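You operate a simulated robot arm through the tools that you are given. There is no shell and no other tool.

You are at the controls of a simulated robot arm. One attempt, no reset.

TASK
Put things in order on the linen bench. At the end: the white top pink bottle (marked "SHAMPOO") stands where the grey pumice block stood; the grey pumice block stands where the yellow dry knit stood; the green battery stands on top of the silver empty can (marked "TONIC"); the brown crushed card tube stands where the white top pink bottle stood; the yellow dry knit stands on top of the red bowl; whatever was shut is shut again. Leave all else as you found it, and nothing knocked over.

The check looks at the end state, three seconds after you hand in, the way a careful person would. Anything else that was tipped, shoved, dropped, spilled or broken makes it a failure.

THE ROBOT
A 6-joint arm with a two-finger parallel gripper, fixed in place. Base frame: the origin is at the foot of the arm, x ahead of it, y to its left, z up; the work surface is at about z = 86. Lengths are in cm, angles in rad, forces in N, time in s.
With the tool pointing down near the work surface it reaches from about 24 to 64 cm from the base axis. Its first joint turns from -1.152 to 1.152 rad. Payload 2.7 kg.
The TCP is the grasp point between the finger pads, 2.3 cm short of the fingertips. In the tool frame z runs along the fingers and y along their closing line. The gripper opens to 9.4 cm. The fingers are 3.8 cm wide and 1 cm thick; the gripper's body (5.4 by 9.6 cm) begins 3.9 cm behind the TCP.
Orientation is that of the tool frame in the base frame, as a unit quaternion [w, x, y, z]. With the fingers straight down and closing along the base's y, the tool's x points along the base's -x, its y along +y and its z along -z.

THE INTERFACE
- The arm moves only by the tool apply_moves. Its argument "increments" is one flat list of numbers, 7 for each row, row after row: the shift along the base's x, y, z in cm, then the turn, a rotation vector about the base's x, y, z in rad, then the opening in per cent of the stroke, from 0 (shut) to 100 (fully open). In form: [x, y, z, rx, ry, rz, hand, x, y, z, rx, ry, rz, hand, ...]. A call has 1 to 20 rows; each row is the pose to reach, as a shift and turn from the pose commanded when the call began. Each row takes 0.2 s and may step no farther than 5 cm and 0.15 rad from the row before; otherwise, or with a gripper value out of range, the whole call is refused. Where a pose cannot be reached the arm comes as near as it can. A force on the tool above 40 N (or 10 N above the force at the start of the call, whichever is more), or a blocked arm, ends the call early, and 0.2 s more pass. The fingers move at their own pace (about 4.5 cm/s each) and stop on an object; they squeeze with about 26 N. The grip force told is the motor's: it shows also when the fingers shut on nothing. Time passes only in rows, and 0.2 s behind the last, so rows that repeat a pose let the fingers close. It gives the time, the measured TCP pose, the force on the tool (base axes), the opening and the grip force at its end, in the units of the frame above (readings bear some noise), with the torque about the TCP (base axes, N m) and any sound that the robot's microphone picked up, and new pictures: "pictures" is both (left out), scene, wrist or none.
- Cameras (640 x 400 px; columns grow to the right, rows downward): "scene" is fixed at [8.62, -45.71, 138.44]; the picture's right is [0.56, -0.83, 0.00], its down [-0.61, -0.41, -0.68] and it looks along [0.56, 0.38, -0.74] (base axes); focal length 220 px, centre (320, 200). "wrist" rides on the gripper at [8.6, 1.6, -7.5] in the tool frame; the picture's right is [-0.18, 0.98, 0.00], its down [-0.58, -0.11, -0.81] and it looks along [-0.79, -0.15, 0.59] (tool axes); focal length 243 px, centre (320, 200). There is no depth. A picture from a camera that has moved, and an enlarged one, comes with that camera's place and axes in the base frame and with its lens.
- close_up(camera, box): a new picture of the part [left, top, right, bottom] of that camera's present view, enlarged. The clock stands still meanwhile.
- hand_in(): hands the job in; it is judged then, once.

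Nothing tells you positions but the pictures and the camera data. Unless the task says otherwise, let go and move clear before handing in.

The tools are called after "Emit:" as name(argument=value, ...) on one line, values as JSON. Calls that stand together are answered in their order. apply_moves: Moves the arm, as the interface text tells. Its arguments: {"type":"object","properties":{"increments":{"type":"array","items":{"type":"number"}},"pictures":{"type":"string","enum":["both","scene","wrist","none"]}},"required":["increments"]} The other tools are called the same way: close_up (camera, box) takes an enlarged picture of a part of a camera's view; hand_in () hands the job in.

At the start:

```text
clock: 0.0
ee_pos: [32.61, -6.02, 117.6]
orientation: [0.001, 0.0, 1.0, 0.0]
force: [0.1, 0.2, 0.0]
wrist_torque: [0.01, -0.02, 0.02]
finger_gap: 9.37
grasp_force: 0.1
```

scene: 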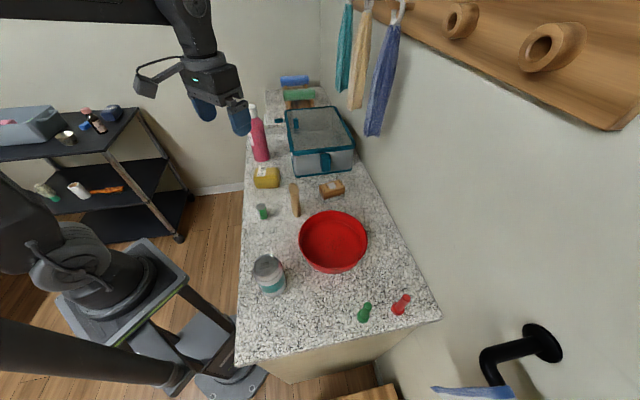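
wrist: 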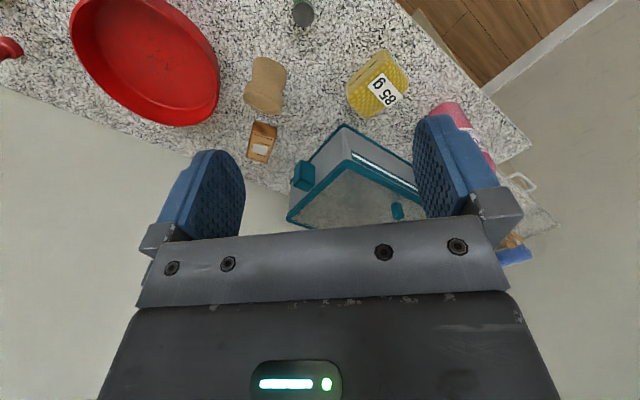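

I see a stone-patterned bench with a can, a red bowl, a small green battery, a crushed card tube, a yellow knit, a pink bottle, a small brown box, and a lidded glass box that may hold the pumice. I'll take close-ups first to identify everything.

Emit:
close_up(camera="scene", box=[230, 70, 390, 170])

Emit:
close_up(camera="scene", box=[230, 160, 390, 260])

Emit:
close_up(camera="scene", box=[230, 230, 450, 367])

Emit:
close_up(camera="wrist", box=[240, 0, 560, 200])

Emit:
close_up(camera="wrist", box=[270, 110, 430, 230])

Emit:
close_up(camera="scene", box=[0, 80, 200, 220])

```text
4.00 times, centred on (310, 120) of scene
camera zoom: at [8.62, -45.71, 138.44], right [0.56, -0.83, 0.0], down [-0.61, -0.41, -0.68], along [0.56, 0.38, -0.74], focal length 879 px, centre (360, 520)
```

zoom: 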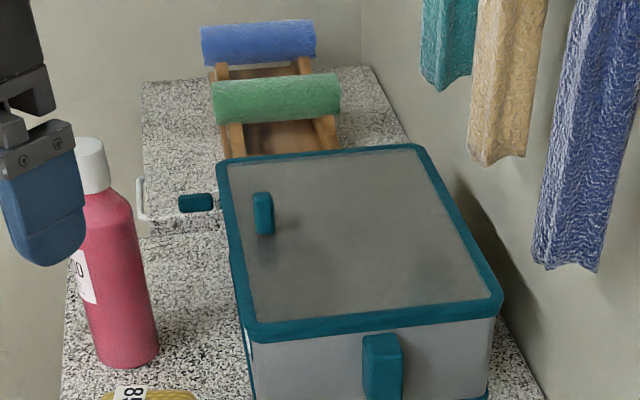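

```text
4.00 times, centred on (310, 210) of scene
camera zoom: at [8.62, -45.71, 138.44], right [0.56, -0.83, 0.0], down [-0.61, -0.41, -0.68], along [0.56, 0.38, -0.74], focal length 879 px, centre (360, 160)
```

zoom: 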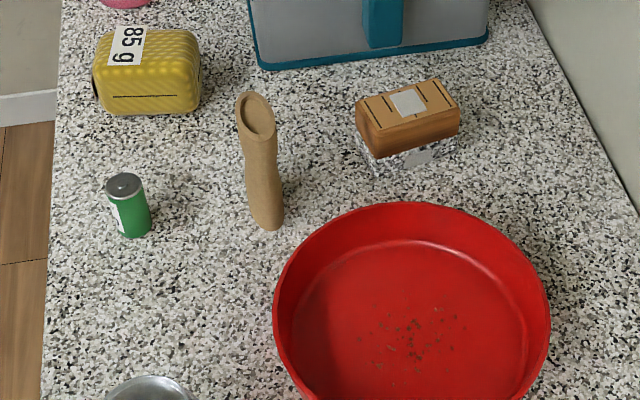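

```text
2.91 times, centred on (340, 298) of scene
camera zoom: at [8.62, -45.71, 138.44], right [0.56, -0.83, 0.0], down [-0.61, -0.41, -0.68], along [0.56, 0.38, -0.74], focal length 639 px, centre (262, -86)
```

zoom: 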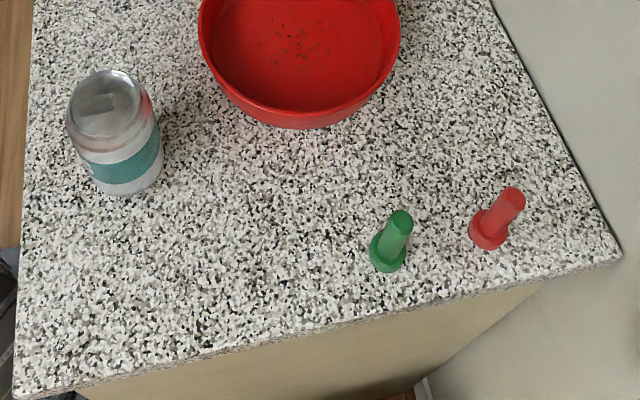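

```text
2.00 times, centred on (400, 100) of wrist
camera zoom: at [24.04, -4.41, 125.07], right [0.18, 0.98, 0.0], down [0.58, -0.11, 0.81], along [0.79, -0.15, -0.59], focal length 485 px, centre (160, 400)
```

zoom: 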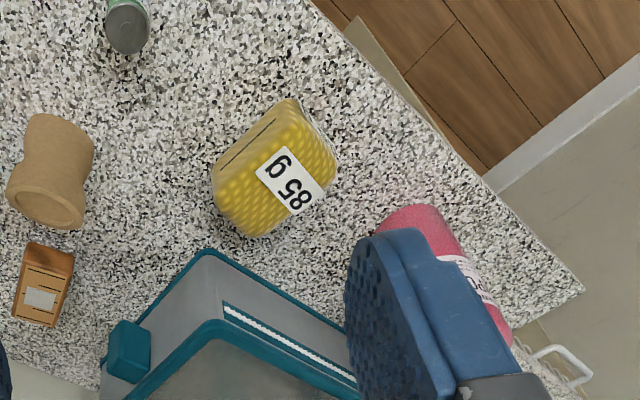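

```text
3.33 times, centred on (350, 170) of wrist
camera zoom: at [24.04, -4.41, 125.07], right [0.18, 0.98, 0.0], down [0.58, -0.11, 0.81], along [0.79, -0.15, -0.59], focal length 809 px, centre (220, 300)
```

zoom: 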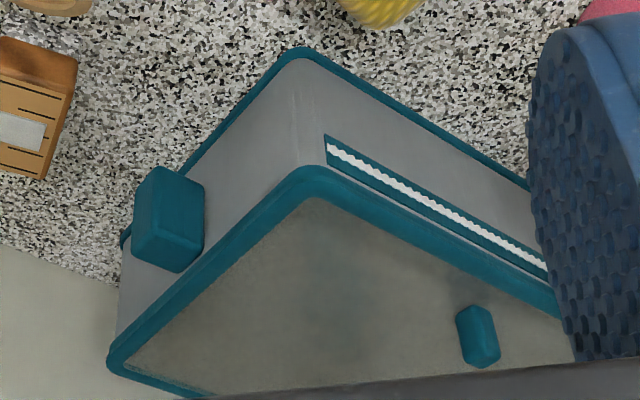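

```text
2.86 times, centred on (100, 150) of scene
camera zoom: at [8.62, -45.71, 138.44], right [0.56, -0.83, 0.0], down [-0.61, -0.41, -0.68], along [0.56, 0.38, -0.74], focal length 628 px, centre (949, 343)
```

zoom: 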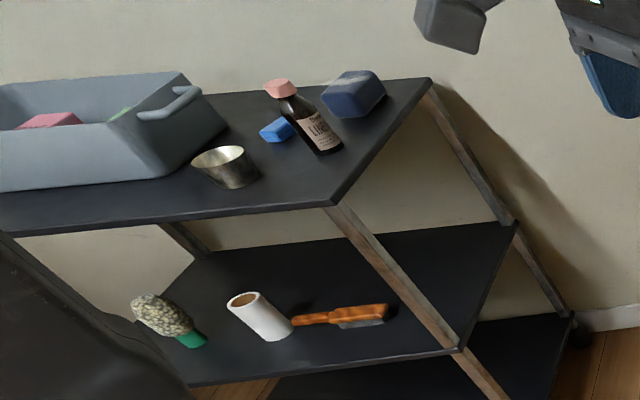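

The grey pumice isn't obvious yet; it may be inside the glass box or hidden elsewhere. I'll zoom in further before moving.

Emit:
close_up(camera="scene", box=[310, 170, 358, 206])

Emit:
close_up(camera="scene", box=[280, 100, 360, 180])

Emit:
close_up(camera="scene", box=[240, 70, 320, 130])

Emit:
close_up(camera="scene", box=[330, 0, 640, 140])

Emit:
close_up(camera="scene", box=[240, 240, 320, 310])

Emit:
close_up(camera="wrist", box=[60, 0, 300, 150])

```text
11.11 times, centred on (334, 188) of scene
camera zoom: at [8.62, -45.71, 138.44], right [0.56, -0.83, 0.0], down [-0.61, -0.41, -0.68], along [0.56, 0.38, -0.74], focal length 2442 px, centre (164, 333)
```

zoom: 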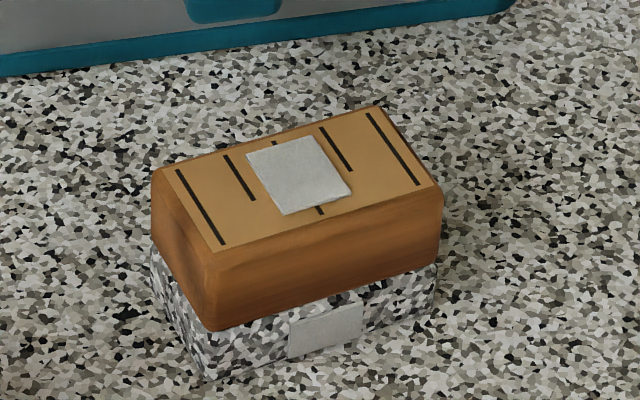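

```text
5.00 times, centred on (320, 140) of scene
camera zoom: at [8.62, -45.71, 138.44], right [0.56, -0.83, 0.0], down [-0.61, -0.41, -0.68], along [0.56, 0.38, -0.74], focal length 1099 px, centre (320, 500)
```

zoom: 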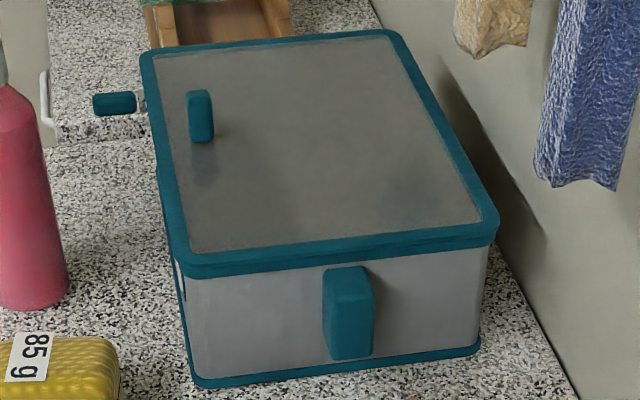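

```text
6.67 times, centred on (280, 100) of scene
camera zoom: at [8.62, -45.71, 138.44], right [0.56, -0.83, 0.0], down [-0.61, -0.41, -0.68], along [0.56, 0.38, -0.74], focal length 1465 px, centre (587, 867)
```

zoom: 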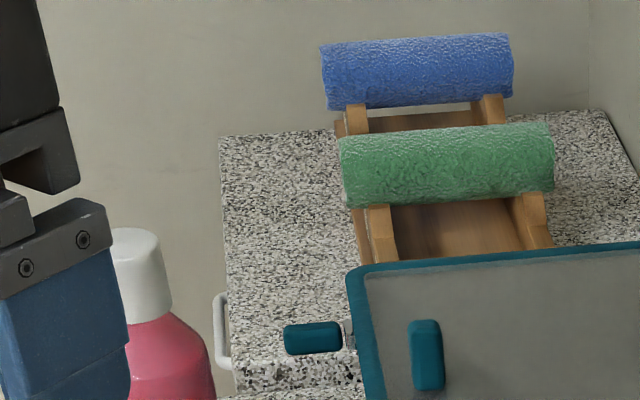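

```text
2.06 times, centred on (485, 70) of scene
camera zoom: at [8.62, -45.71, 138.44], right [0.56, -0.83, 0.0], down [-0.61, -0.41, -0.68], along [0.56, 0.38, -0.74], focal length 454 px, centre (-21, 468)
```

zoom: 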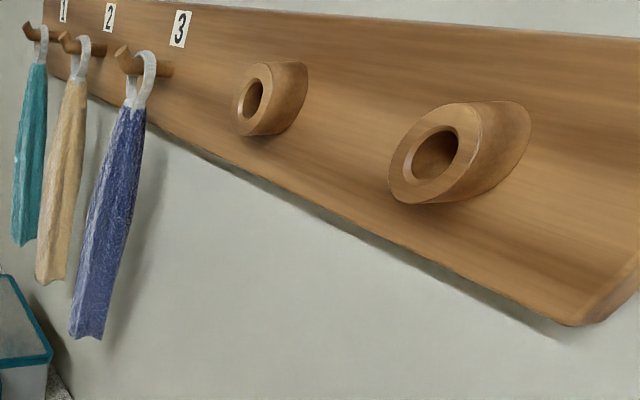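

```text
5.71 times, centred on (280, 275) of scene
camera zoom: at [8.62, -45.71, 138.44], right [0.56, -0.83, 0.0], down [-0.61, -0.41, -0.68], along [0.56, 0.38, -0.74], focal length 1256 px, centre (549, -229)
```

zoom: 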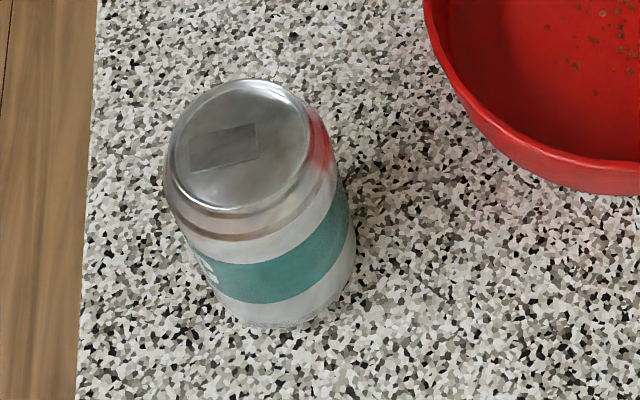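

```text
2.67 times, centred on (180, 75) of wrist
camera zoom: at [24.04, -4.41, 125.07], right [0.18, 0.98, 0.0], down [0.58, -0.11, 0.81], along [0.79, -0.15, -0.59], focal length 647 px, centre (693, 533)
```

zoom: 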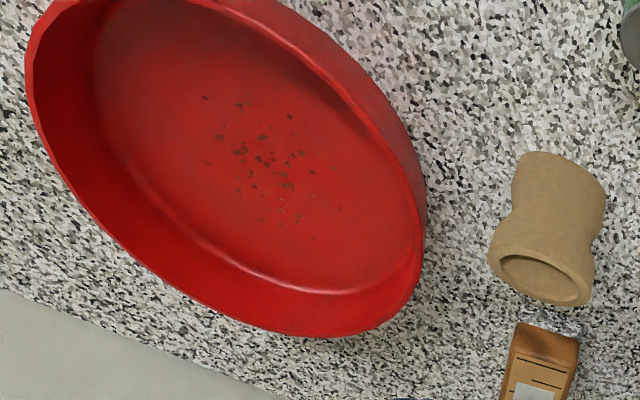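

The box is about 11 cm tall and the bottle about 21 cm, so I need to look for the pumice behind things. I'll turn the wrist camera along the bench while staying high above everything.

Emit:
apply_moves(increments=[0, 0, 1, 0, 0, 0.14, 100, 0, 0, 2, 0, 0, 0.28, 100, 0, 0, 3, 0, 0, 0.42, 100, 0, 0, 4, 0, 0, 0.56, 100, 0, 0, 5, 0, 0, 0.7, 100], pictures="both")

```text
clock: 1.2
ee_pos: [32.66, -5.9, 122.56]
orientation: [0.0, -0.345, 0.939, 0.0]
force: [0.0, -0.1, -0.2]
wrist_torque: [-0.02, 0.01, 0.05]
finger_gap: 9.4
grasp_force: 0.0
camera wrist: at [25.05, -10.37, 130.1], right [-0.5, 0.87, 0.0], down [0.51, 0.29, 0.81], along [0.7, 0.4, -0.59], focal length 243 px, centre (320, 200)
```

scene: 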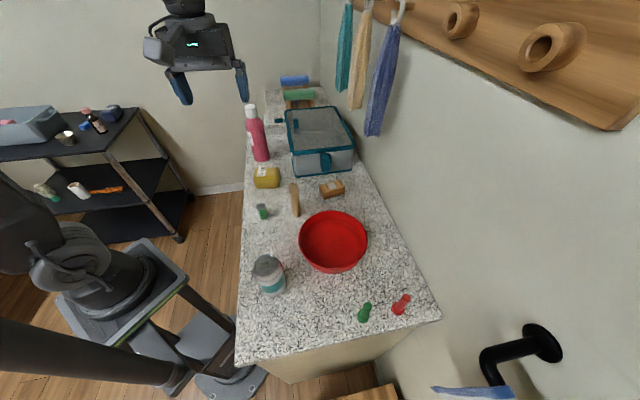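
wrist: 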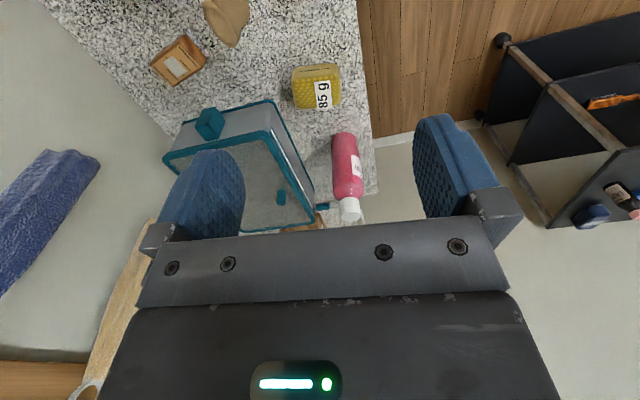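

The wrist picture is upside down. I'll enlarge the box and far-end area, then tilt the camera up for a better look behind them.

Emit:
close_up(camera="wrist", box=[150, 80, 390, 240])

Emit:
apply_moves(increments=[0, 0, 0, 0.06, -0.104, 0, 100, 0, 0, 0, 0.12, -0.208, 0, 100, 0, 0, 0, 0.18, -0.312, 0, 100, 0, 0, 0, 0.24, -0.416, 0, 100, 0, 0, 0, 0.3, -0.52, 0, 100], pictures="both")

```text
2.50 times, centred on (270, 160) of wrist
camera zoom: at [25.05, -10.37, 130.1], right [-0.5, 0.87, 0.0], down [0.51, 0.29, 0.81], along [0.7, 0.4, -0.59], focal length 606 px, centre (445, 300)
```

zoom: 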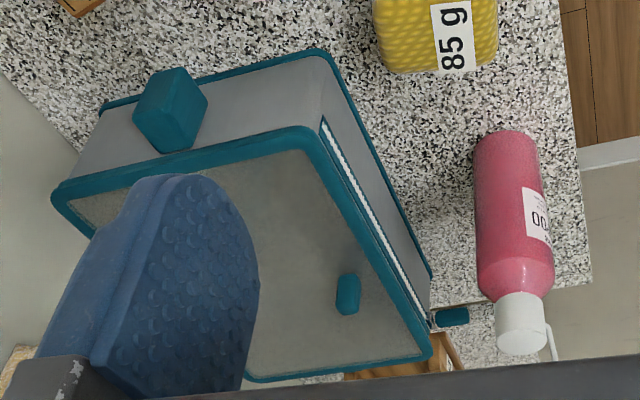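

```text
clock: 2.4
ee_pos: [32.61, -6.07, 122.65]
orientation: [0.293, -0.328, 0.896, 0.052]
force: [0.6, 1.0, 0.0]
wrist_torque: [0.01, -0.03, 0.0]
finger_gap: 9.42
grasp_force: 0.1
camera wrist: at [22.73, -11.7, 123.8], right [-0.49, 0.87, 0.0], down [0.03, 0.01, 1.0], along [0.87, 0.49, -0.03], focal length 243 px, centre (320, 200)
```

scene: 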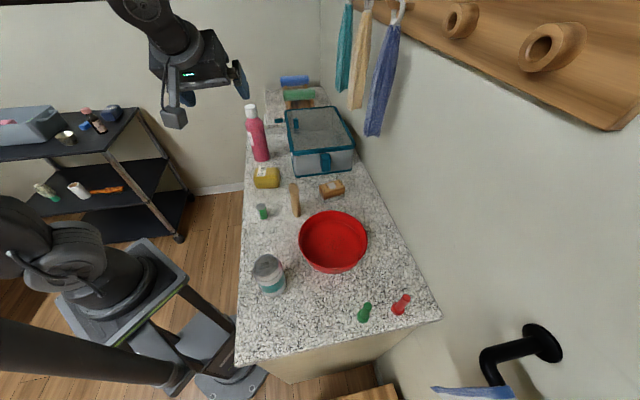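
wrist: 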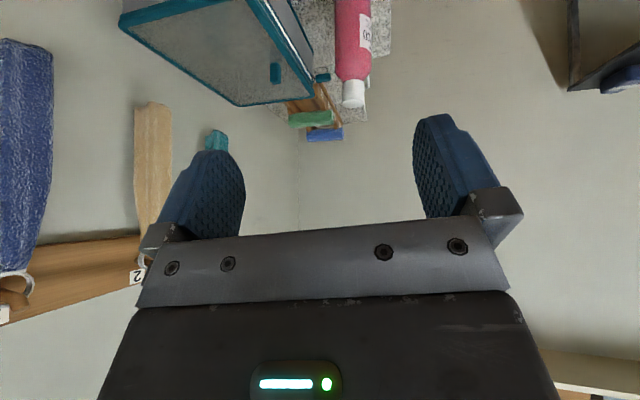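

Emit:
close_up(camera="wrist", box=[240, 60, 400, 160])

Emit:
close_up(camera="wrist", box=[110, 0, 330, 120])

```text
4.00 times, centred on (320, 110) of wrist
camera zoom: at [22.73, -11.7, 123.8], right [-0.49, 0.87, 0.0], down [0.03, 0.01, 1.0], along [0.87, 0.49, -0.03], focal length 970 px, centre (320, 560)
```

zoom: 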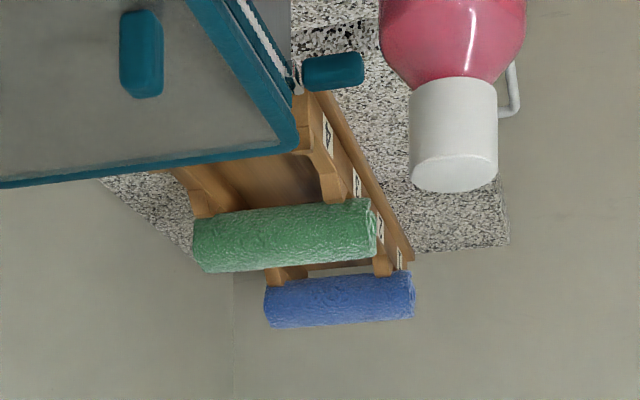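

```text
2.91 times, centred on (220, 60) of wrist
camera zoom: at [22.73, -11.7, 123.8], right [-0.49, 0.87, 0.0], down [0.03, 0.01, 1.0], along [0.87, 0.49, -0.03], focal length 706 px, centre (611, 607)
```

zoom: 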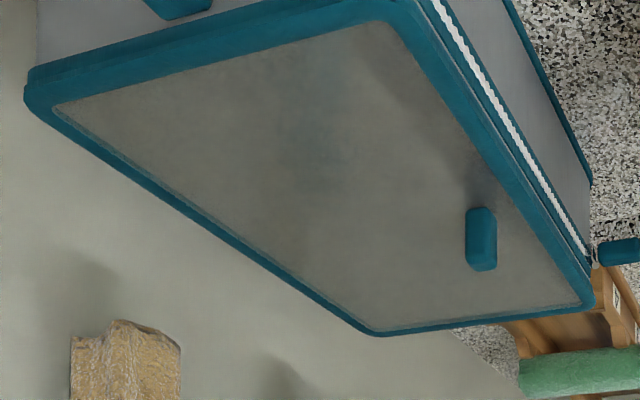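

The case seems to have a zip along its left side with a teal pull at the far end. I still need to find the pumice, so I'll move the camera farther out over the bench and look down behind the case.

Emit:
apply_moves(increments=[3, 3, 1, -0.06, 0.104, 0, 100, 6, 5, 2, -0.12, 0.208, 0, 100, 9, 7, 4, -0.18, 0.312, 0, 100, 12, 10, 6, -0.24, 0.416, 0, 100, 15, 13, 7, -0.3, 0.52, 0, 100, 17, 15, 7, -0.3, 0.52, 0, 100], pictures="both")

```text
clock: 3.8
ee_pos: [48.43, 8.8, 128.2]
orientation: [0.001, -0.343, 0.939, 0.0]
force: [0.2, 0.6, 0.0]
wrist_torque: [-0.04, 0.0, 0.0]
finger_gap: 9.4
grasp_force: 0.0
out of reach, approached as far as the arm can: row 5, 6
camera wrist: at [40.81, 4.43, 135.63], right [-0.49, 0.87, 0.0], down [0.51, 0.29, 0.81], along [0.7, 0.4, -0.59], focal length 243 px, centre (320, 200)
```

scene: 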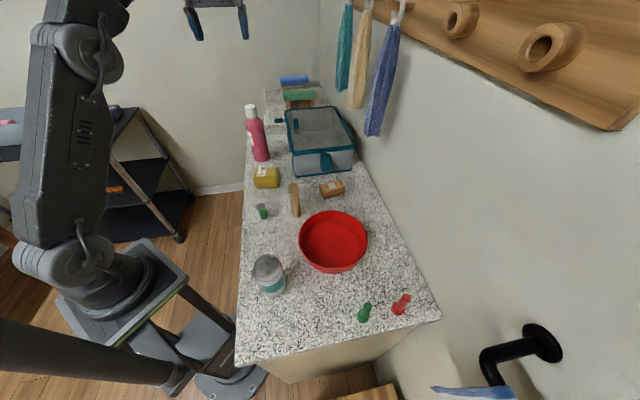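
wrist: 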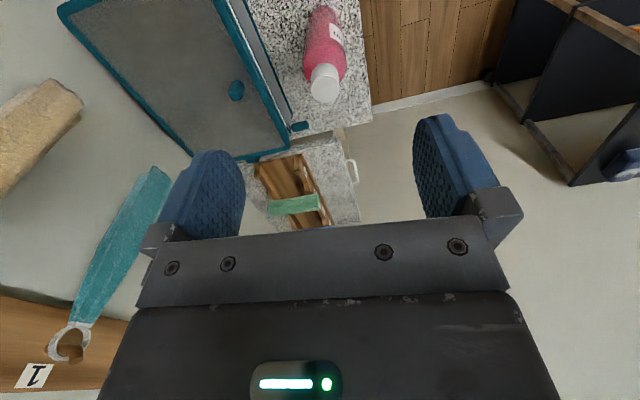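

Emit:
close_up(camera="wrist", box=[230, 90, 390, 230])

Emit:
close_up(camera="wrist", box=[60, 0, 320, 160])

Emit:
close_up(camera="scene", box=[240, 65, 320, 130])

```text
2.86 times, centred on (310, 160) of wrist
camera zoom: at [40.81, 4.43, 135.63], right [-0.49, 0.87, 0.0], down [0.51, 0.29, 0.81], along [0.7, 0.4, -0.59], focal length 693 px, centre (349, 314)
```

zoom: 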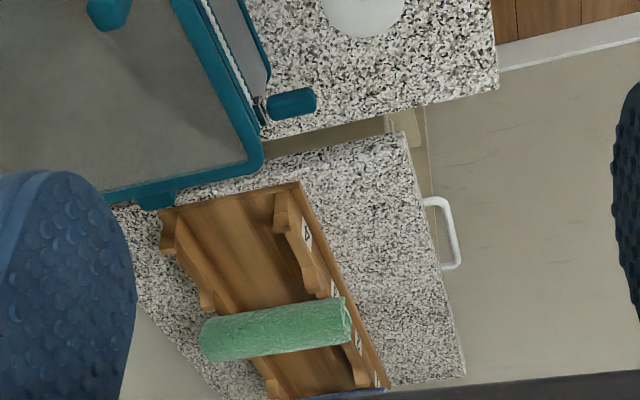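

```text
2.46 times, centred on (190, 80) of wrist
camera zoom: at [40.81, 4.43, 135.63], right [-0.49, 0.87, 0.0], down [0.51, 0.29, 0.81], along [0.7, 0.4, -0.59], focal length 597 px, centre (640, 495)
```

zoom: 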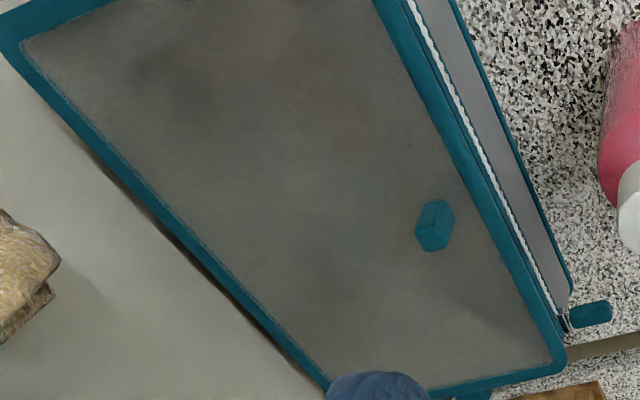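

```text
6.15 times, centred on (280, 98) of scene
camera zoom: at [8.62, -45.7, 138.44], right [0.56, -0.83, 0.0], down [-0.61, -0.41, -0.68], along [0.56, 0.38, -0.74], focal length 1353 px, centre (566, 831)
```

zoom: 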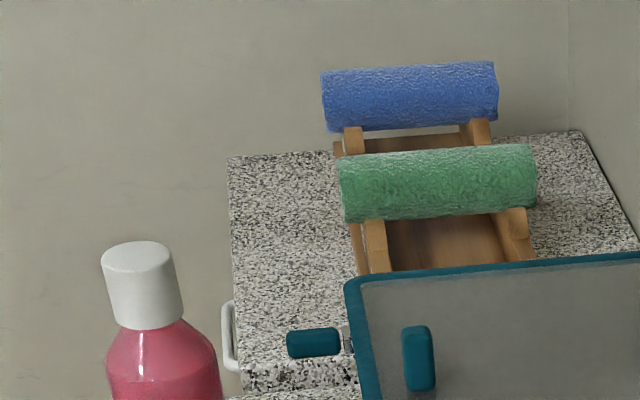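

The bench ends just behind the case, and nothing else stands there. Next I'll look closely at the small brown block, which seems to sit on a speckled base.

Emit:
apply_moves(increments=[-1, -3.5, 0, 0, 0, -0.13, 100, -2, -7, -1, 0, 0, -0.26, 100, -3, -10.5, -4, 0, 0, -0.39, 100, -3, -14, -8, 0, 0, -0.52, 100, -3, -17.5, -11, 0, 0, -0.65, 100, -3, -21, -15, 0, 0, -0.78, 100, -3, -24, -19, 0, 0, -0.9, 100, -3, -24, -23, 0, 0, -0.9, 100], pictures="both")

```text
refused: row 4 steps farther than a row can; nothing moved
```

The step limit was exceeded, so I'll send the same path with smaller steps.

Emit:
apply_moves(increments=[-1, -3.5, 0, 0, 0, -0.13, 100, -2, -7, -1, 0, 0, -0.26, 100, -3, -10.5, -4, 0, 0, -0.39, 100, -3, -14, -7, 0, 0, -0.52, 100, -3, -17.5, -10, 0, 0, -0.65, 100, -3, -21, -13, 0, 0, -0.78, 100, -3, -24, -17, 0, 0, -0.9, 100, -3, -24, -21, 0, 0, -0.9, 100, -3, -24, -23, 0, 0, -0.9, 100], pictures="both")

```text
clock: 5.8
ee_pos: [45.4, -15.34, 105.15]
orientation: [0.0, 0.1, 0.995, 0.001]
force: [-0.1, 0.0, -0.7]
wrist_torque: [-0.01, 0.01, 0.0]
finger_gap: 9.39
grasp_force: 0.1
camera wrist: at [37.35, -11.98, 112.58], right [0.38, 0.93, 0.0], down [0.55, -0.22, 0.81], along [0.75, -0.3, -0.59], focal length 243 px, centre (320, 200)
```

scene: 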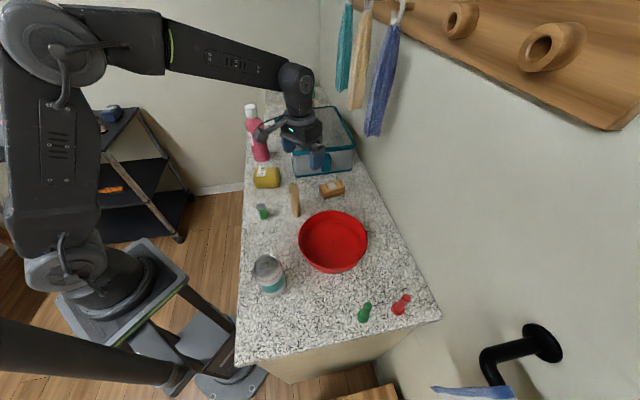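
wrist: 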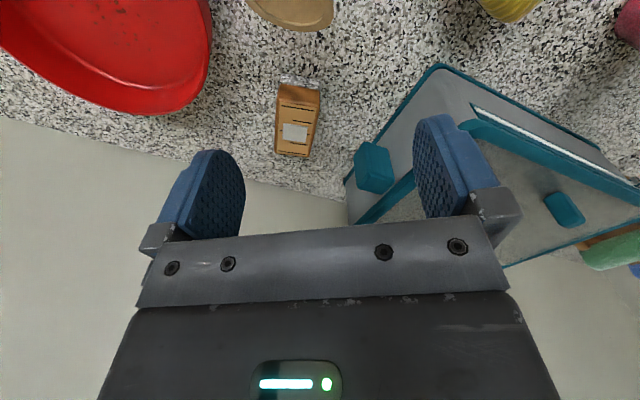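

Emit:
close_up(camera="wrist", box=[250, 60, 346, 170])

Emit:
close_up(camera="wrist", box=[330, 50, 640, 250])

```text
3.64 times, centred on (298, 115) of wrist
camera zoom: at [37.35, -11.98, 112.58], right [0.38, 0.93, 0.0], down [0.55, -0.22, 0.81], along [0.75, -0.3, -0.59], focal length 882 px, centre (400, 509)
```

zoom: 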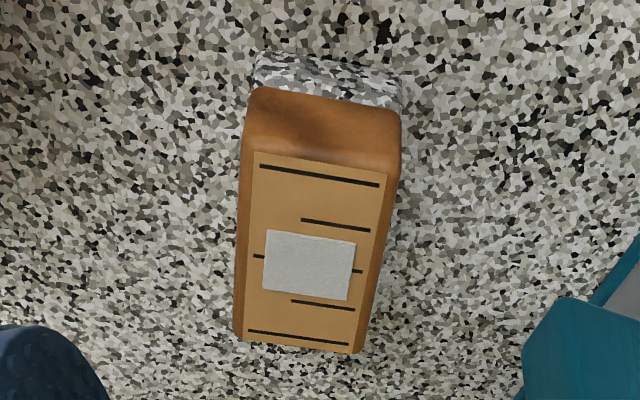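

```text
2.00 times, centred on (485, 150) of wrist
camera zoom: at [37.35, -11.98, 112.58], right [0.38, 0.93, 0.0], down [0.55, -0.22, 0.81], along [0.75, -0.3, -0.59], focal length 485 px, centre (-10, 300)
```

zoom: 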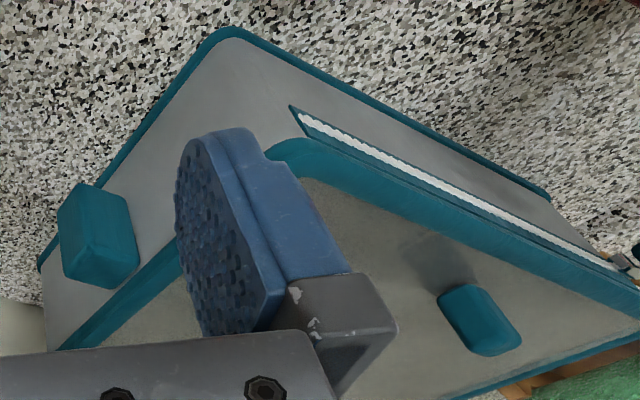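

The brown block rests on a speckled base. I'll get a low side view from over the bowl to see whether it is one object or two.

Emit:
apply_moves(increments=[0, -1.5, 1, 0, 0, 0.13, 100, 0, -3, 2, 0, 0, 0.26, 100, 0, -4.5, 3, 0, 0, 0.39, 100, 0, -6, 3, 0, 0, 0.52, 100, 0, -7.5, 3, 0, 0, 0.65, 100, 0, -8, 3, 0, 0, 0.75, 100], pictures="none")

Emit:
apply_moves(increments=[0, 0, -1, 0.044, -0.117, 0, 100, 0, 0, -3, 0.088, -0.234, 0, 100, 0, 0, -5, 0.132, -0.351, 0, 100, 0, 0, -6, 0.176, -0.468, 0, 100, 0, 0, -7, 0.176, -0.468, 0, 100], pictures="both")

```text
clock: 7.2
ee_pos: [45.43, -23.35, 108.27]
orientation: [0.001, -0.274, 0.962, 0.0]
force: [-0.9, 0.1, -0.1]
wrist_torque: [-0.01, -0.01, -0.02]
finger_gap: 9.37
grasp_force: 0.2
```

```text
clock: 8.4
ee_pos: [45.39, -23.2, 101.21]
orientation: [0.247, -0.263, 0.932, 0.022]
force: [-0.2, 0.0, 0.0]
wrist_torque: [-0.03, -0.02, -0.01]
finger_gap: 9.38
grasp_force: 0.1
camera wrist: at [34.88, -27.26, 103.5], right [-0.36, 0.93, 0.0], down [0.12, 0.05, 0.99], along [0.93, 0.35, -0.13], focal length 243 px, centre (320, 200)
```

scene: 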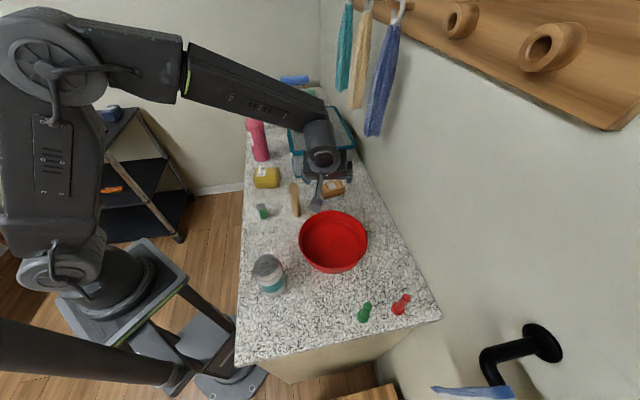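
wrist: 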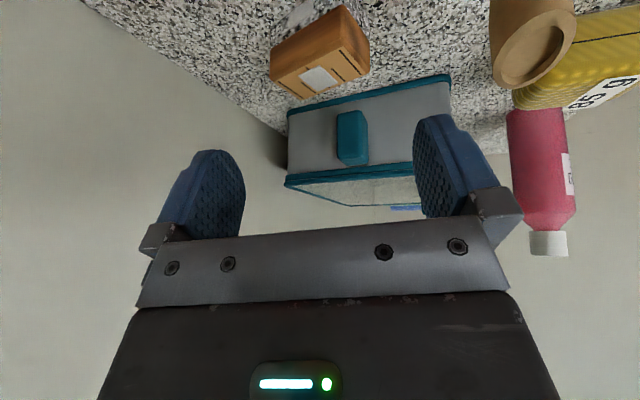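

Emit:
close_up(camera="wrist", box=[250, 0, 410, 110])

Emit:
close_up(camera="wrist", box=[270, 70, 480, 220])

Emit:
close_up(camera="wrist", box=[480, 0, 640, 110])

```text
3.64 times, centred on (330, 55) of wrist
camera zoom: at [34.88, -27.26, 103.5], right [-0.36, 0.93, 0.0], down [0.12, 0.05, 0.99], along [0.93, 0.35, -0.13], focal length 882 px, centre (284, 727)
```

zoom: 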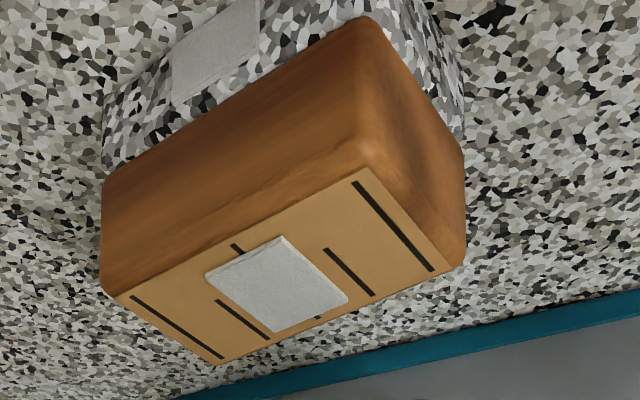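

```text
2.67 times, centred on (375, 145) of wrist
camera zoom: at [34.88, -27.26, 103.5], right [-0.36, 0.93, 0.0], down [0.12, 0.05, 0.99], along [0.93, 0.35, -0.13], focal length 647 px, centre (173, 347)
```

zoom: 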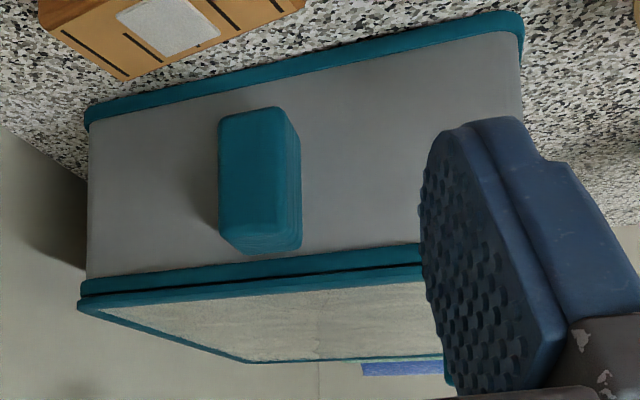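

```text
3.64 times, centred on (560, 55) of wrist
camera zoom: at [34.88, -27.26, 103.5], right [-0.36, 0.93, 0.0], down [0.12, 0.05, 0.99], along [0.93, 0.35, -0.13], focal length 882 px, centre (-553, 727)
```

zoom: 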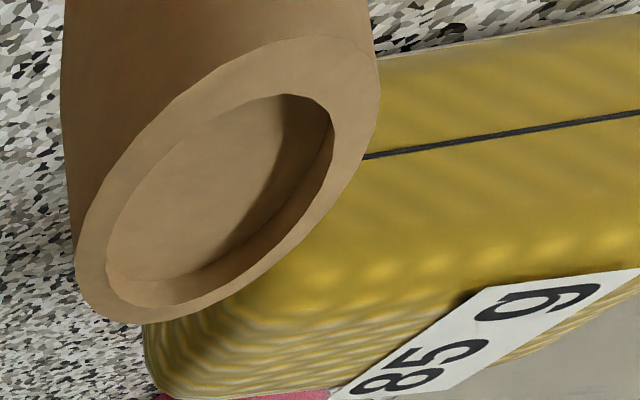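

The brown wooden block seems to be a separate piece resting on a speckled grey block of the same footprint, and that grey block is the only visible candidate for the pumice. I'll come back upright and look straight down on the stack with the fingers lined up to its short side.

Emit:
apply_moves(increments=[0, 0, 1, -0.044, 0.117, 0, 100, 0, 0, 3, -0.088, 0.234, 0, 100, 0, 0, 5, -0.132, 0.351, 0, 100, 0, 0, 6, -0.176, 0.468, 0, 100], pictures="none")

Emit:
apply_moves(increments=[1, 0, 0, 0, 0, -0.14, 100, 2, 0, 0, 0, 0, -0.28, 100, 3, 0.5, 0, 0, 0, -0.42, 100, 4, 1, 0, 0, 0, -0.56, 100, 5, 1.5, 0, 0, 0, -0.7, 100, 6, 2, 0, 0, 0, -0.84, 100, 6, 2, -1, 0, 0, -0.98, 100, 6, 2, -2, 0, 0, -1.09, 100], pictures="both")

```text
clock: 9.4
ee_pos: [45.3, -23.2, 107.21]
orientation: [-0.001, -0.272, 0.962, 0.0]
force: [0.7, 0.3, 0.1]
wrist_torque: [-0.03, 0.04, -0.01]
finger_gap: 9.4
grasp_force: 0.1
```

```text
clock: 11.2
ee_pos: [51.49, -21.29, 105.29]
orientation: [0.0, 0.268, 0.963, 0.0]
force: [-0.3, 1.0, 0.4]
wrist_torque: [-0.02, 0.0, 0.03]
finger_gap: 9.42
grasp_force: 0.0
camera wrist: at [44.87, -15.42, 112.73], right [0.66, 0.75, 0.0], down [0.44, -0.39, 0.81], along [0.6, -0.54, -0.59], focal length 243 px, centre (320, 200)
```

scene: 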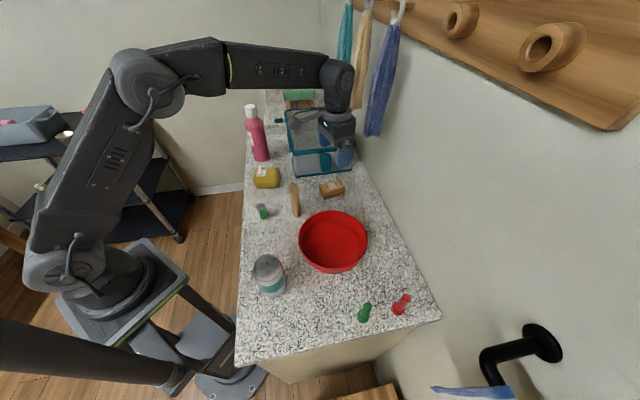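
wrist: 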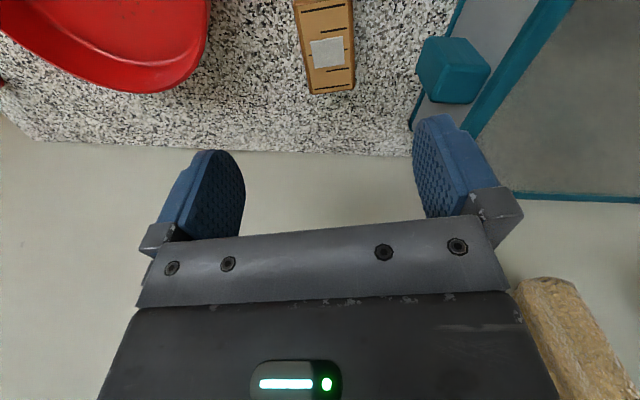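

Emit:
close_up(camera="wrist", box=[270, 0, 390, 110])

```text
3.64 times, centred on (330, 55) of wrist
camera zoom: at [44.87, -15.42, 112.73], right [0.66, 0.75, 0.0], down [0.44, -0.39, 0.81], along [0.6, -0.54, -0.59], focal length 882 px, centre (284, 727)
```

zoom: 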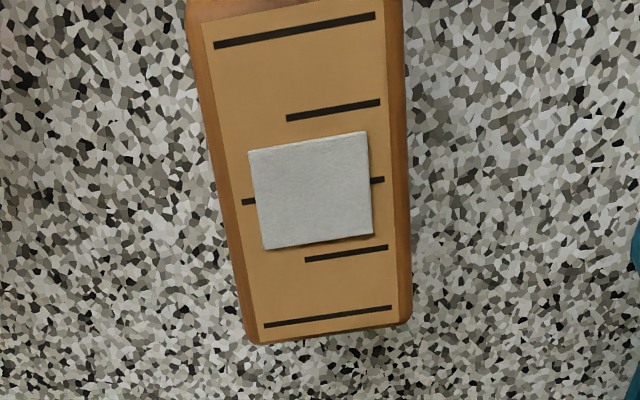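

Looking down, the block's centre is near (51.8, -21.0), with its long side at about -34°. I'll line up and come down close over the wooden block.

Emit:
apply_moves(increments=[0.3, 0.3, -3, 0, 0, -0.05, 100, 0.3, 0.3, -6.5, 0, 0, -0.05, 100, 0.3, 0.3, -10, 0, 0, -0.05, 100], pictures="both")

```text
clock: 12.0
ee_pos: [51.67, -20.8, 95.24]
orientation: [0.001, 0.291, 0.957, 0.0]
force: [-0.2, -0.2, -0.1]
wrist_torque: [0.01, 0.01, 0.03]
finger_gap: 9.42
grasp_force: 0.2
camera wrist: at [45.41, -14.71, 102.68], right [0.7, 0.71, 0.0], down [0.42, -0.41, 0.81], along [0.58, -0.56, -0.59], focal length 243 px, centre (320, 200)
```

scene: 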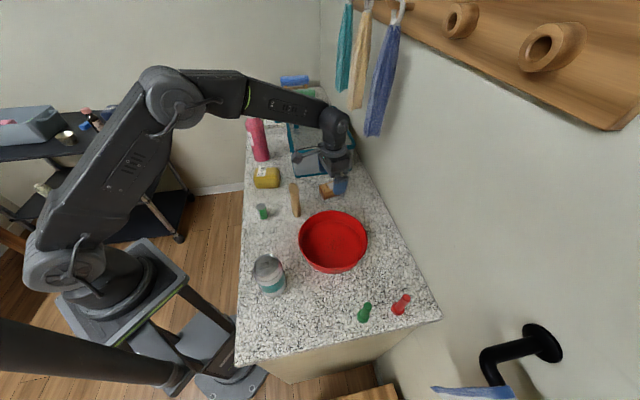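
wrist: 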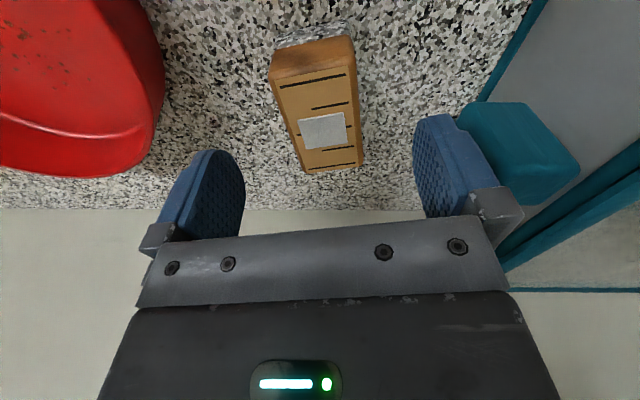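

The block is centred between the fingers. I'll narrow the opening, go down beside the wooden block only, close on it and lift it slightly.

Emit:
apply_moves(increments=[0, 0, 0, 0, 0, 0, 75, 0, 0, -2, 0, 0, 0, 75, 0, 0, -4, 0, 0, 0, 75, 0, 0, -4, 0, 0, 0, 30, 0, 0, -4, 0, 0, 0, 30, 0, 0, -4, 0, 0, 0, 30, 0, 0, -4, 0, 0, 0, 30], pictures="wrist")

```text
clock: 13.6
ee_pos: [51.62, -20.89, 91.34]
orientation: [0.001, 0.29, 0.957, -0.001]
force: [0.6, 0.5, -1.3]
wrist_torque: [-0.02, -0.04, 0.02]
finger_gap: 4.34
grasp_force: 25.7
camera wrist: at [45.43, -14.73, 98.68], right [0.7, 0.71, 0.0], down [0.42, -0.41, 0.81], along [0.58, -0.56, -0.59], focal length 243 px, centre (320, 200)
```

wrist: 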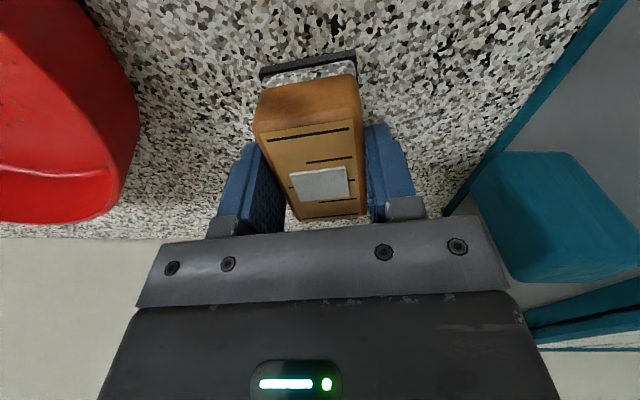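

Emit:
close_up(camera="wrist", box=[230, 30, 400, 140])

Emit:
close_up(camera="scene", box=[305, 160, 369, 205])

```text
3.64 times, centred on (315, 85) of wrist
camera zoom: at [45.43, -14.73, 98.68], right [0.7, 0.71, 0.0], down [0.42, -0.41, 0.81], along [0.58, -0.56, -0.59], focal length 882 px, centre (338, 618)
```

zoom: 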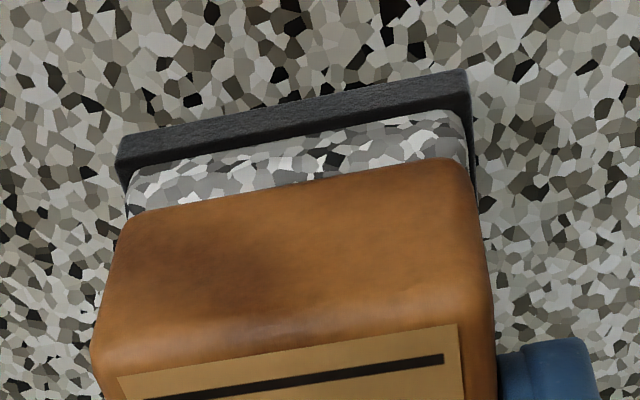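

```text
8.89 times, centred on (337, 182) of scene
camera zoom: at [8.62, -45.71, 138.44], right [0.56, -0.83, 0.0], down [-0.61, -0.41, -0.68], along [0.56, 0.38, -0.74], focal length 1954 px, centre (169, 356)
```

zoom: 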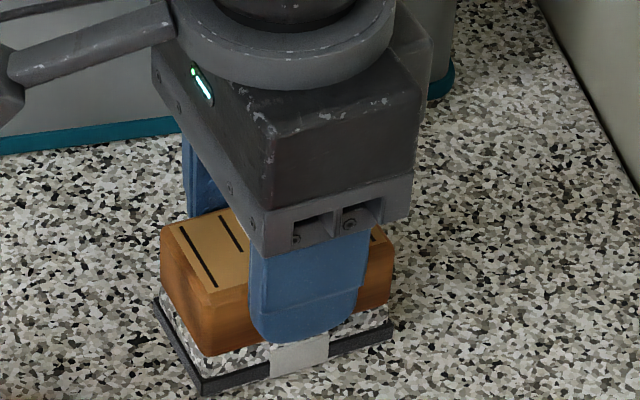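

A dark edge is now visible under the speckled part. I'm holding only the wooden block, so I'll lift it 1 cm and check what comes along.

Emit:
apply_moves(increments=[0, 0, 0.5, 0, 0, 0, 30, 0, 0, 1, 0, 0, 0, 30], pictures="both")

Emit:
close_up(camera="scene", box=[305, 160, 369, 205])

Emit:
close_up(camera="wrist", box=[230, 30, 400, 140])

```text
clock: 14.2
ee_pos: [51.67, -20.83, 92.16]
orientation: [0.0, 0.29, 0.957, 0.0]
force: [0.0, 0.6, -0.8]
wrist_torque: [0.0, -0.04, -0.02]
finger_gap: 4.33
grasp_force: 26.0
camera wrist: at [45.43, -14.78, 99.67], right [0.7, 0.71, 0.0], down [0.42, -0.41, 0.81], along [0.58, -0.56, -0.59], focal length 243 px, centre (320, 200)
```

scene: 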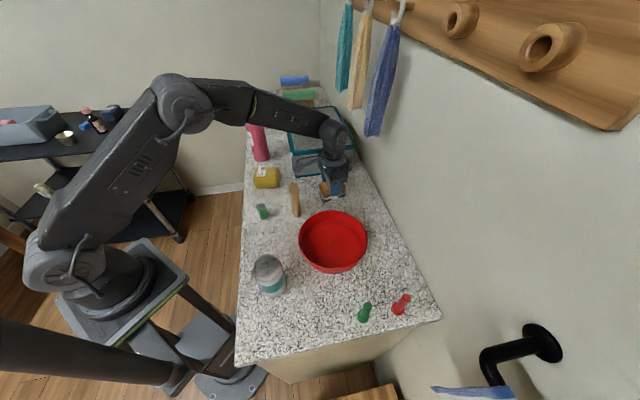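
wrist: 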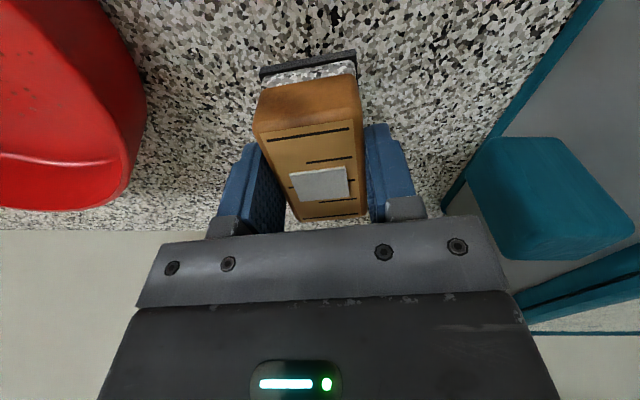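

```text
8.89 times, centred on (337, 182) of scene
camera zoom: at [8.62, -45.71, 138.44], right [0.56, -0.83, 0.0], down [-0.61, -0.41, -0.68], along [0.56, 0.38, -0.74], focal length 1954 px, centre (169, 356)
```

zoom: 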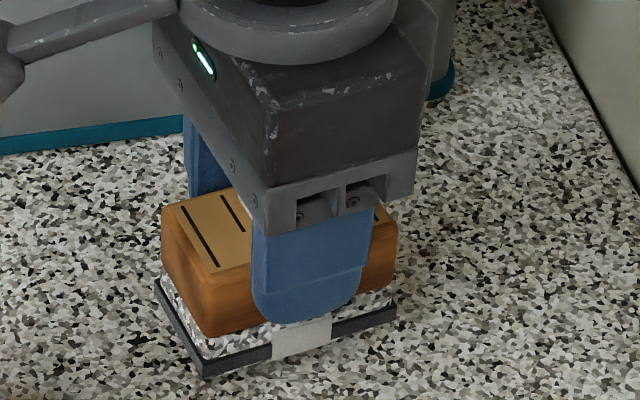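

```text
3.64 times, centred on (315, 85) of wrist
camera zoom: at [45.43, -14.78, 99.67], right [0.7, 0.71, 0.0], down [0.42, -0.41, 0.81], along [0.58, -0.56, -0.59], focal length 882 px, centre (338, 618)
```

zoom: 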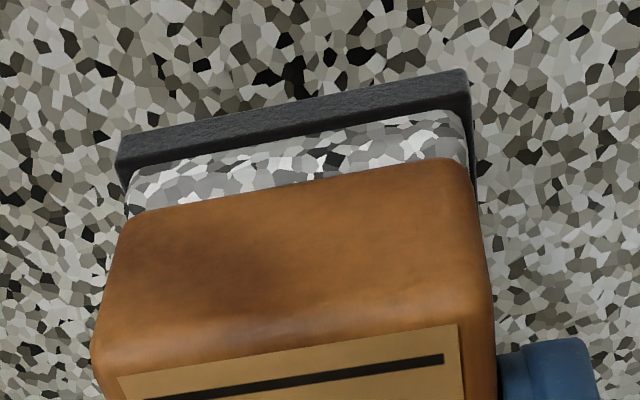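

The whole thing lifted together: wood, speckled middle and a dark base slab. I'll raise it and bring it closer to the scene camera to find out what it really is.

Emit:
apply_moves(increments=[0, 0, 4, 0, 0, 0, 30, 0, 0, 8, 0, 0, 0, 30, -3, -1, 11, 0, 0, 0, 30, -6.5, -2, 14, 0, 0, 0, 30, -10, -3, 17, 0, 0, 0, 30, -13, -4, 20, 0, 0, 0, 30], pictures="scene")

```text
clock: 15.6
ee_pos: [38.68, -24.91, 112.13]
orientation: [0.0, 0.29, 0.957, 0.0]
force: [0.6, -0.1, -1.0]
wrist_torque: [0.03, -0.01, 0.01]
finger_gap: 4.38
grasp_force: 25.6
```

scene: 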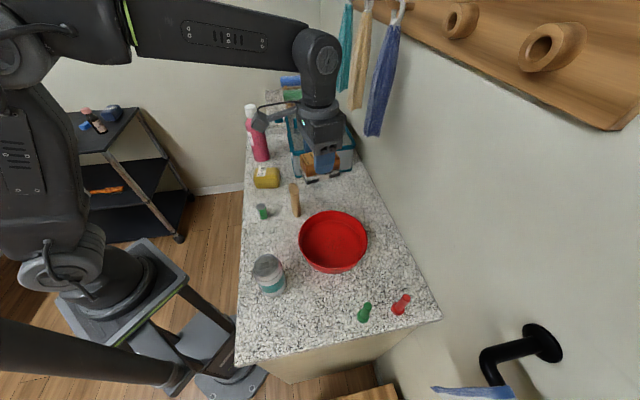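

Emit:
close_up(camera="scene", box=[280, 130, 370, 200])

Emit:
close_up(camera="scene", box=[310, 170, 374, 215])

Emit:
close_up(camera="wrist", box=[200, 0, 440, 240])

```text
5.71 times, centred on (325, 165) of scene
camera zoom: at [8.62, -45.7, 138.44], right [0.56, -0.83, 0.0], down [-0.61, -0.41, -0.68], along [0.56, 0.38, -0.74], focal length 1256 px, centre (291, 400)
```

zoom: 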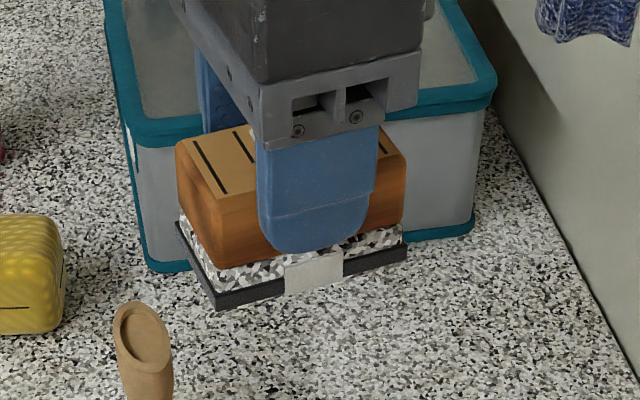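

```text
8.89 times, centred on (342, 192) of scene
camera zoom: at [8.62, -45.7, 138.44], right [0.56, -0.83, 0.0], down [-0.61, -0.41, -0.68], along [0.56, 0.38, -0.74], focal length 1954 px, centre (124, 267)
```

zoom: 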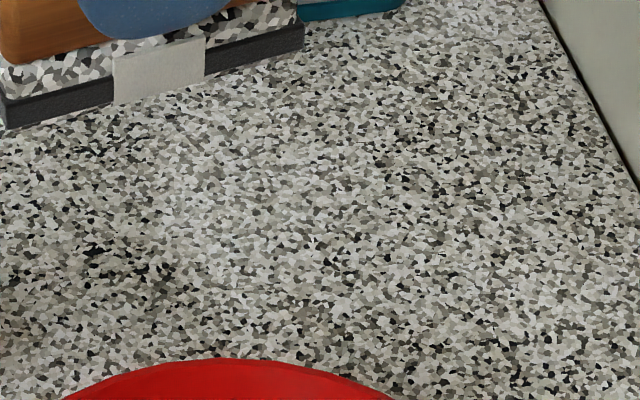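

```text
1.67 times, centred on (320, 120) of wrist
camera zoom: at [32.38, -18.85, 119.72], right [0.7, 0.72, 0.0], down [0.42, -0.41, 0.81], along [0.58, -0.56, -0.59], focal length 404 px, centre (320, 333)
```

zoom: 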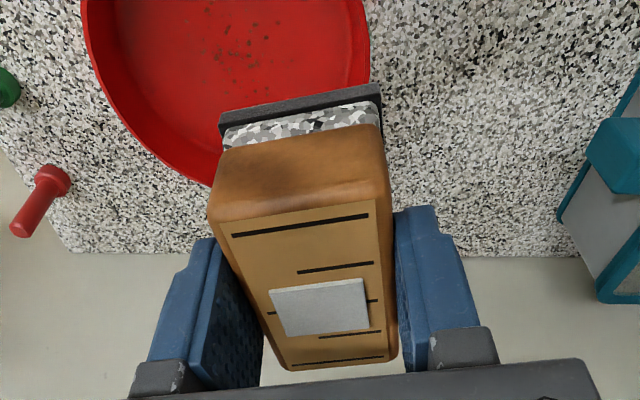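

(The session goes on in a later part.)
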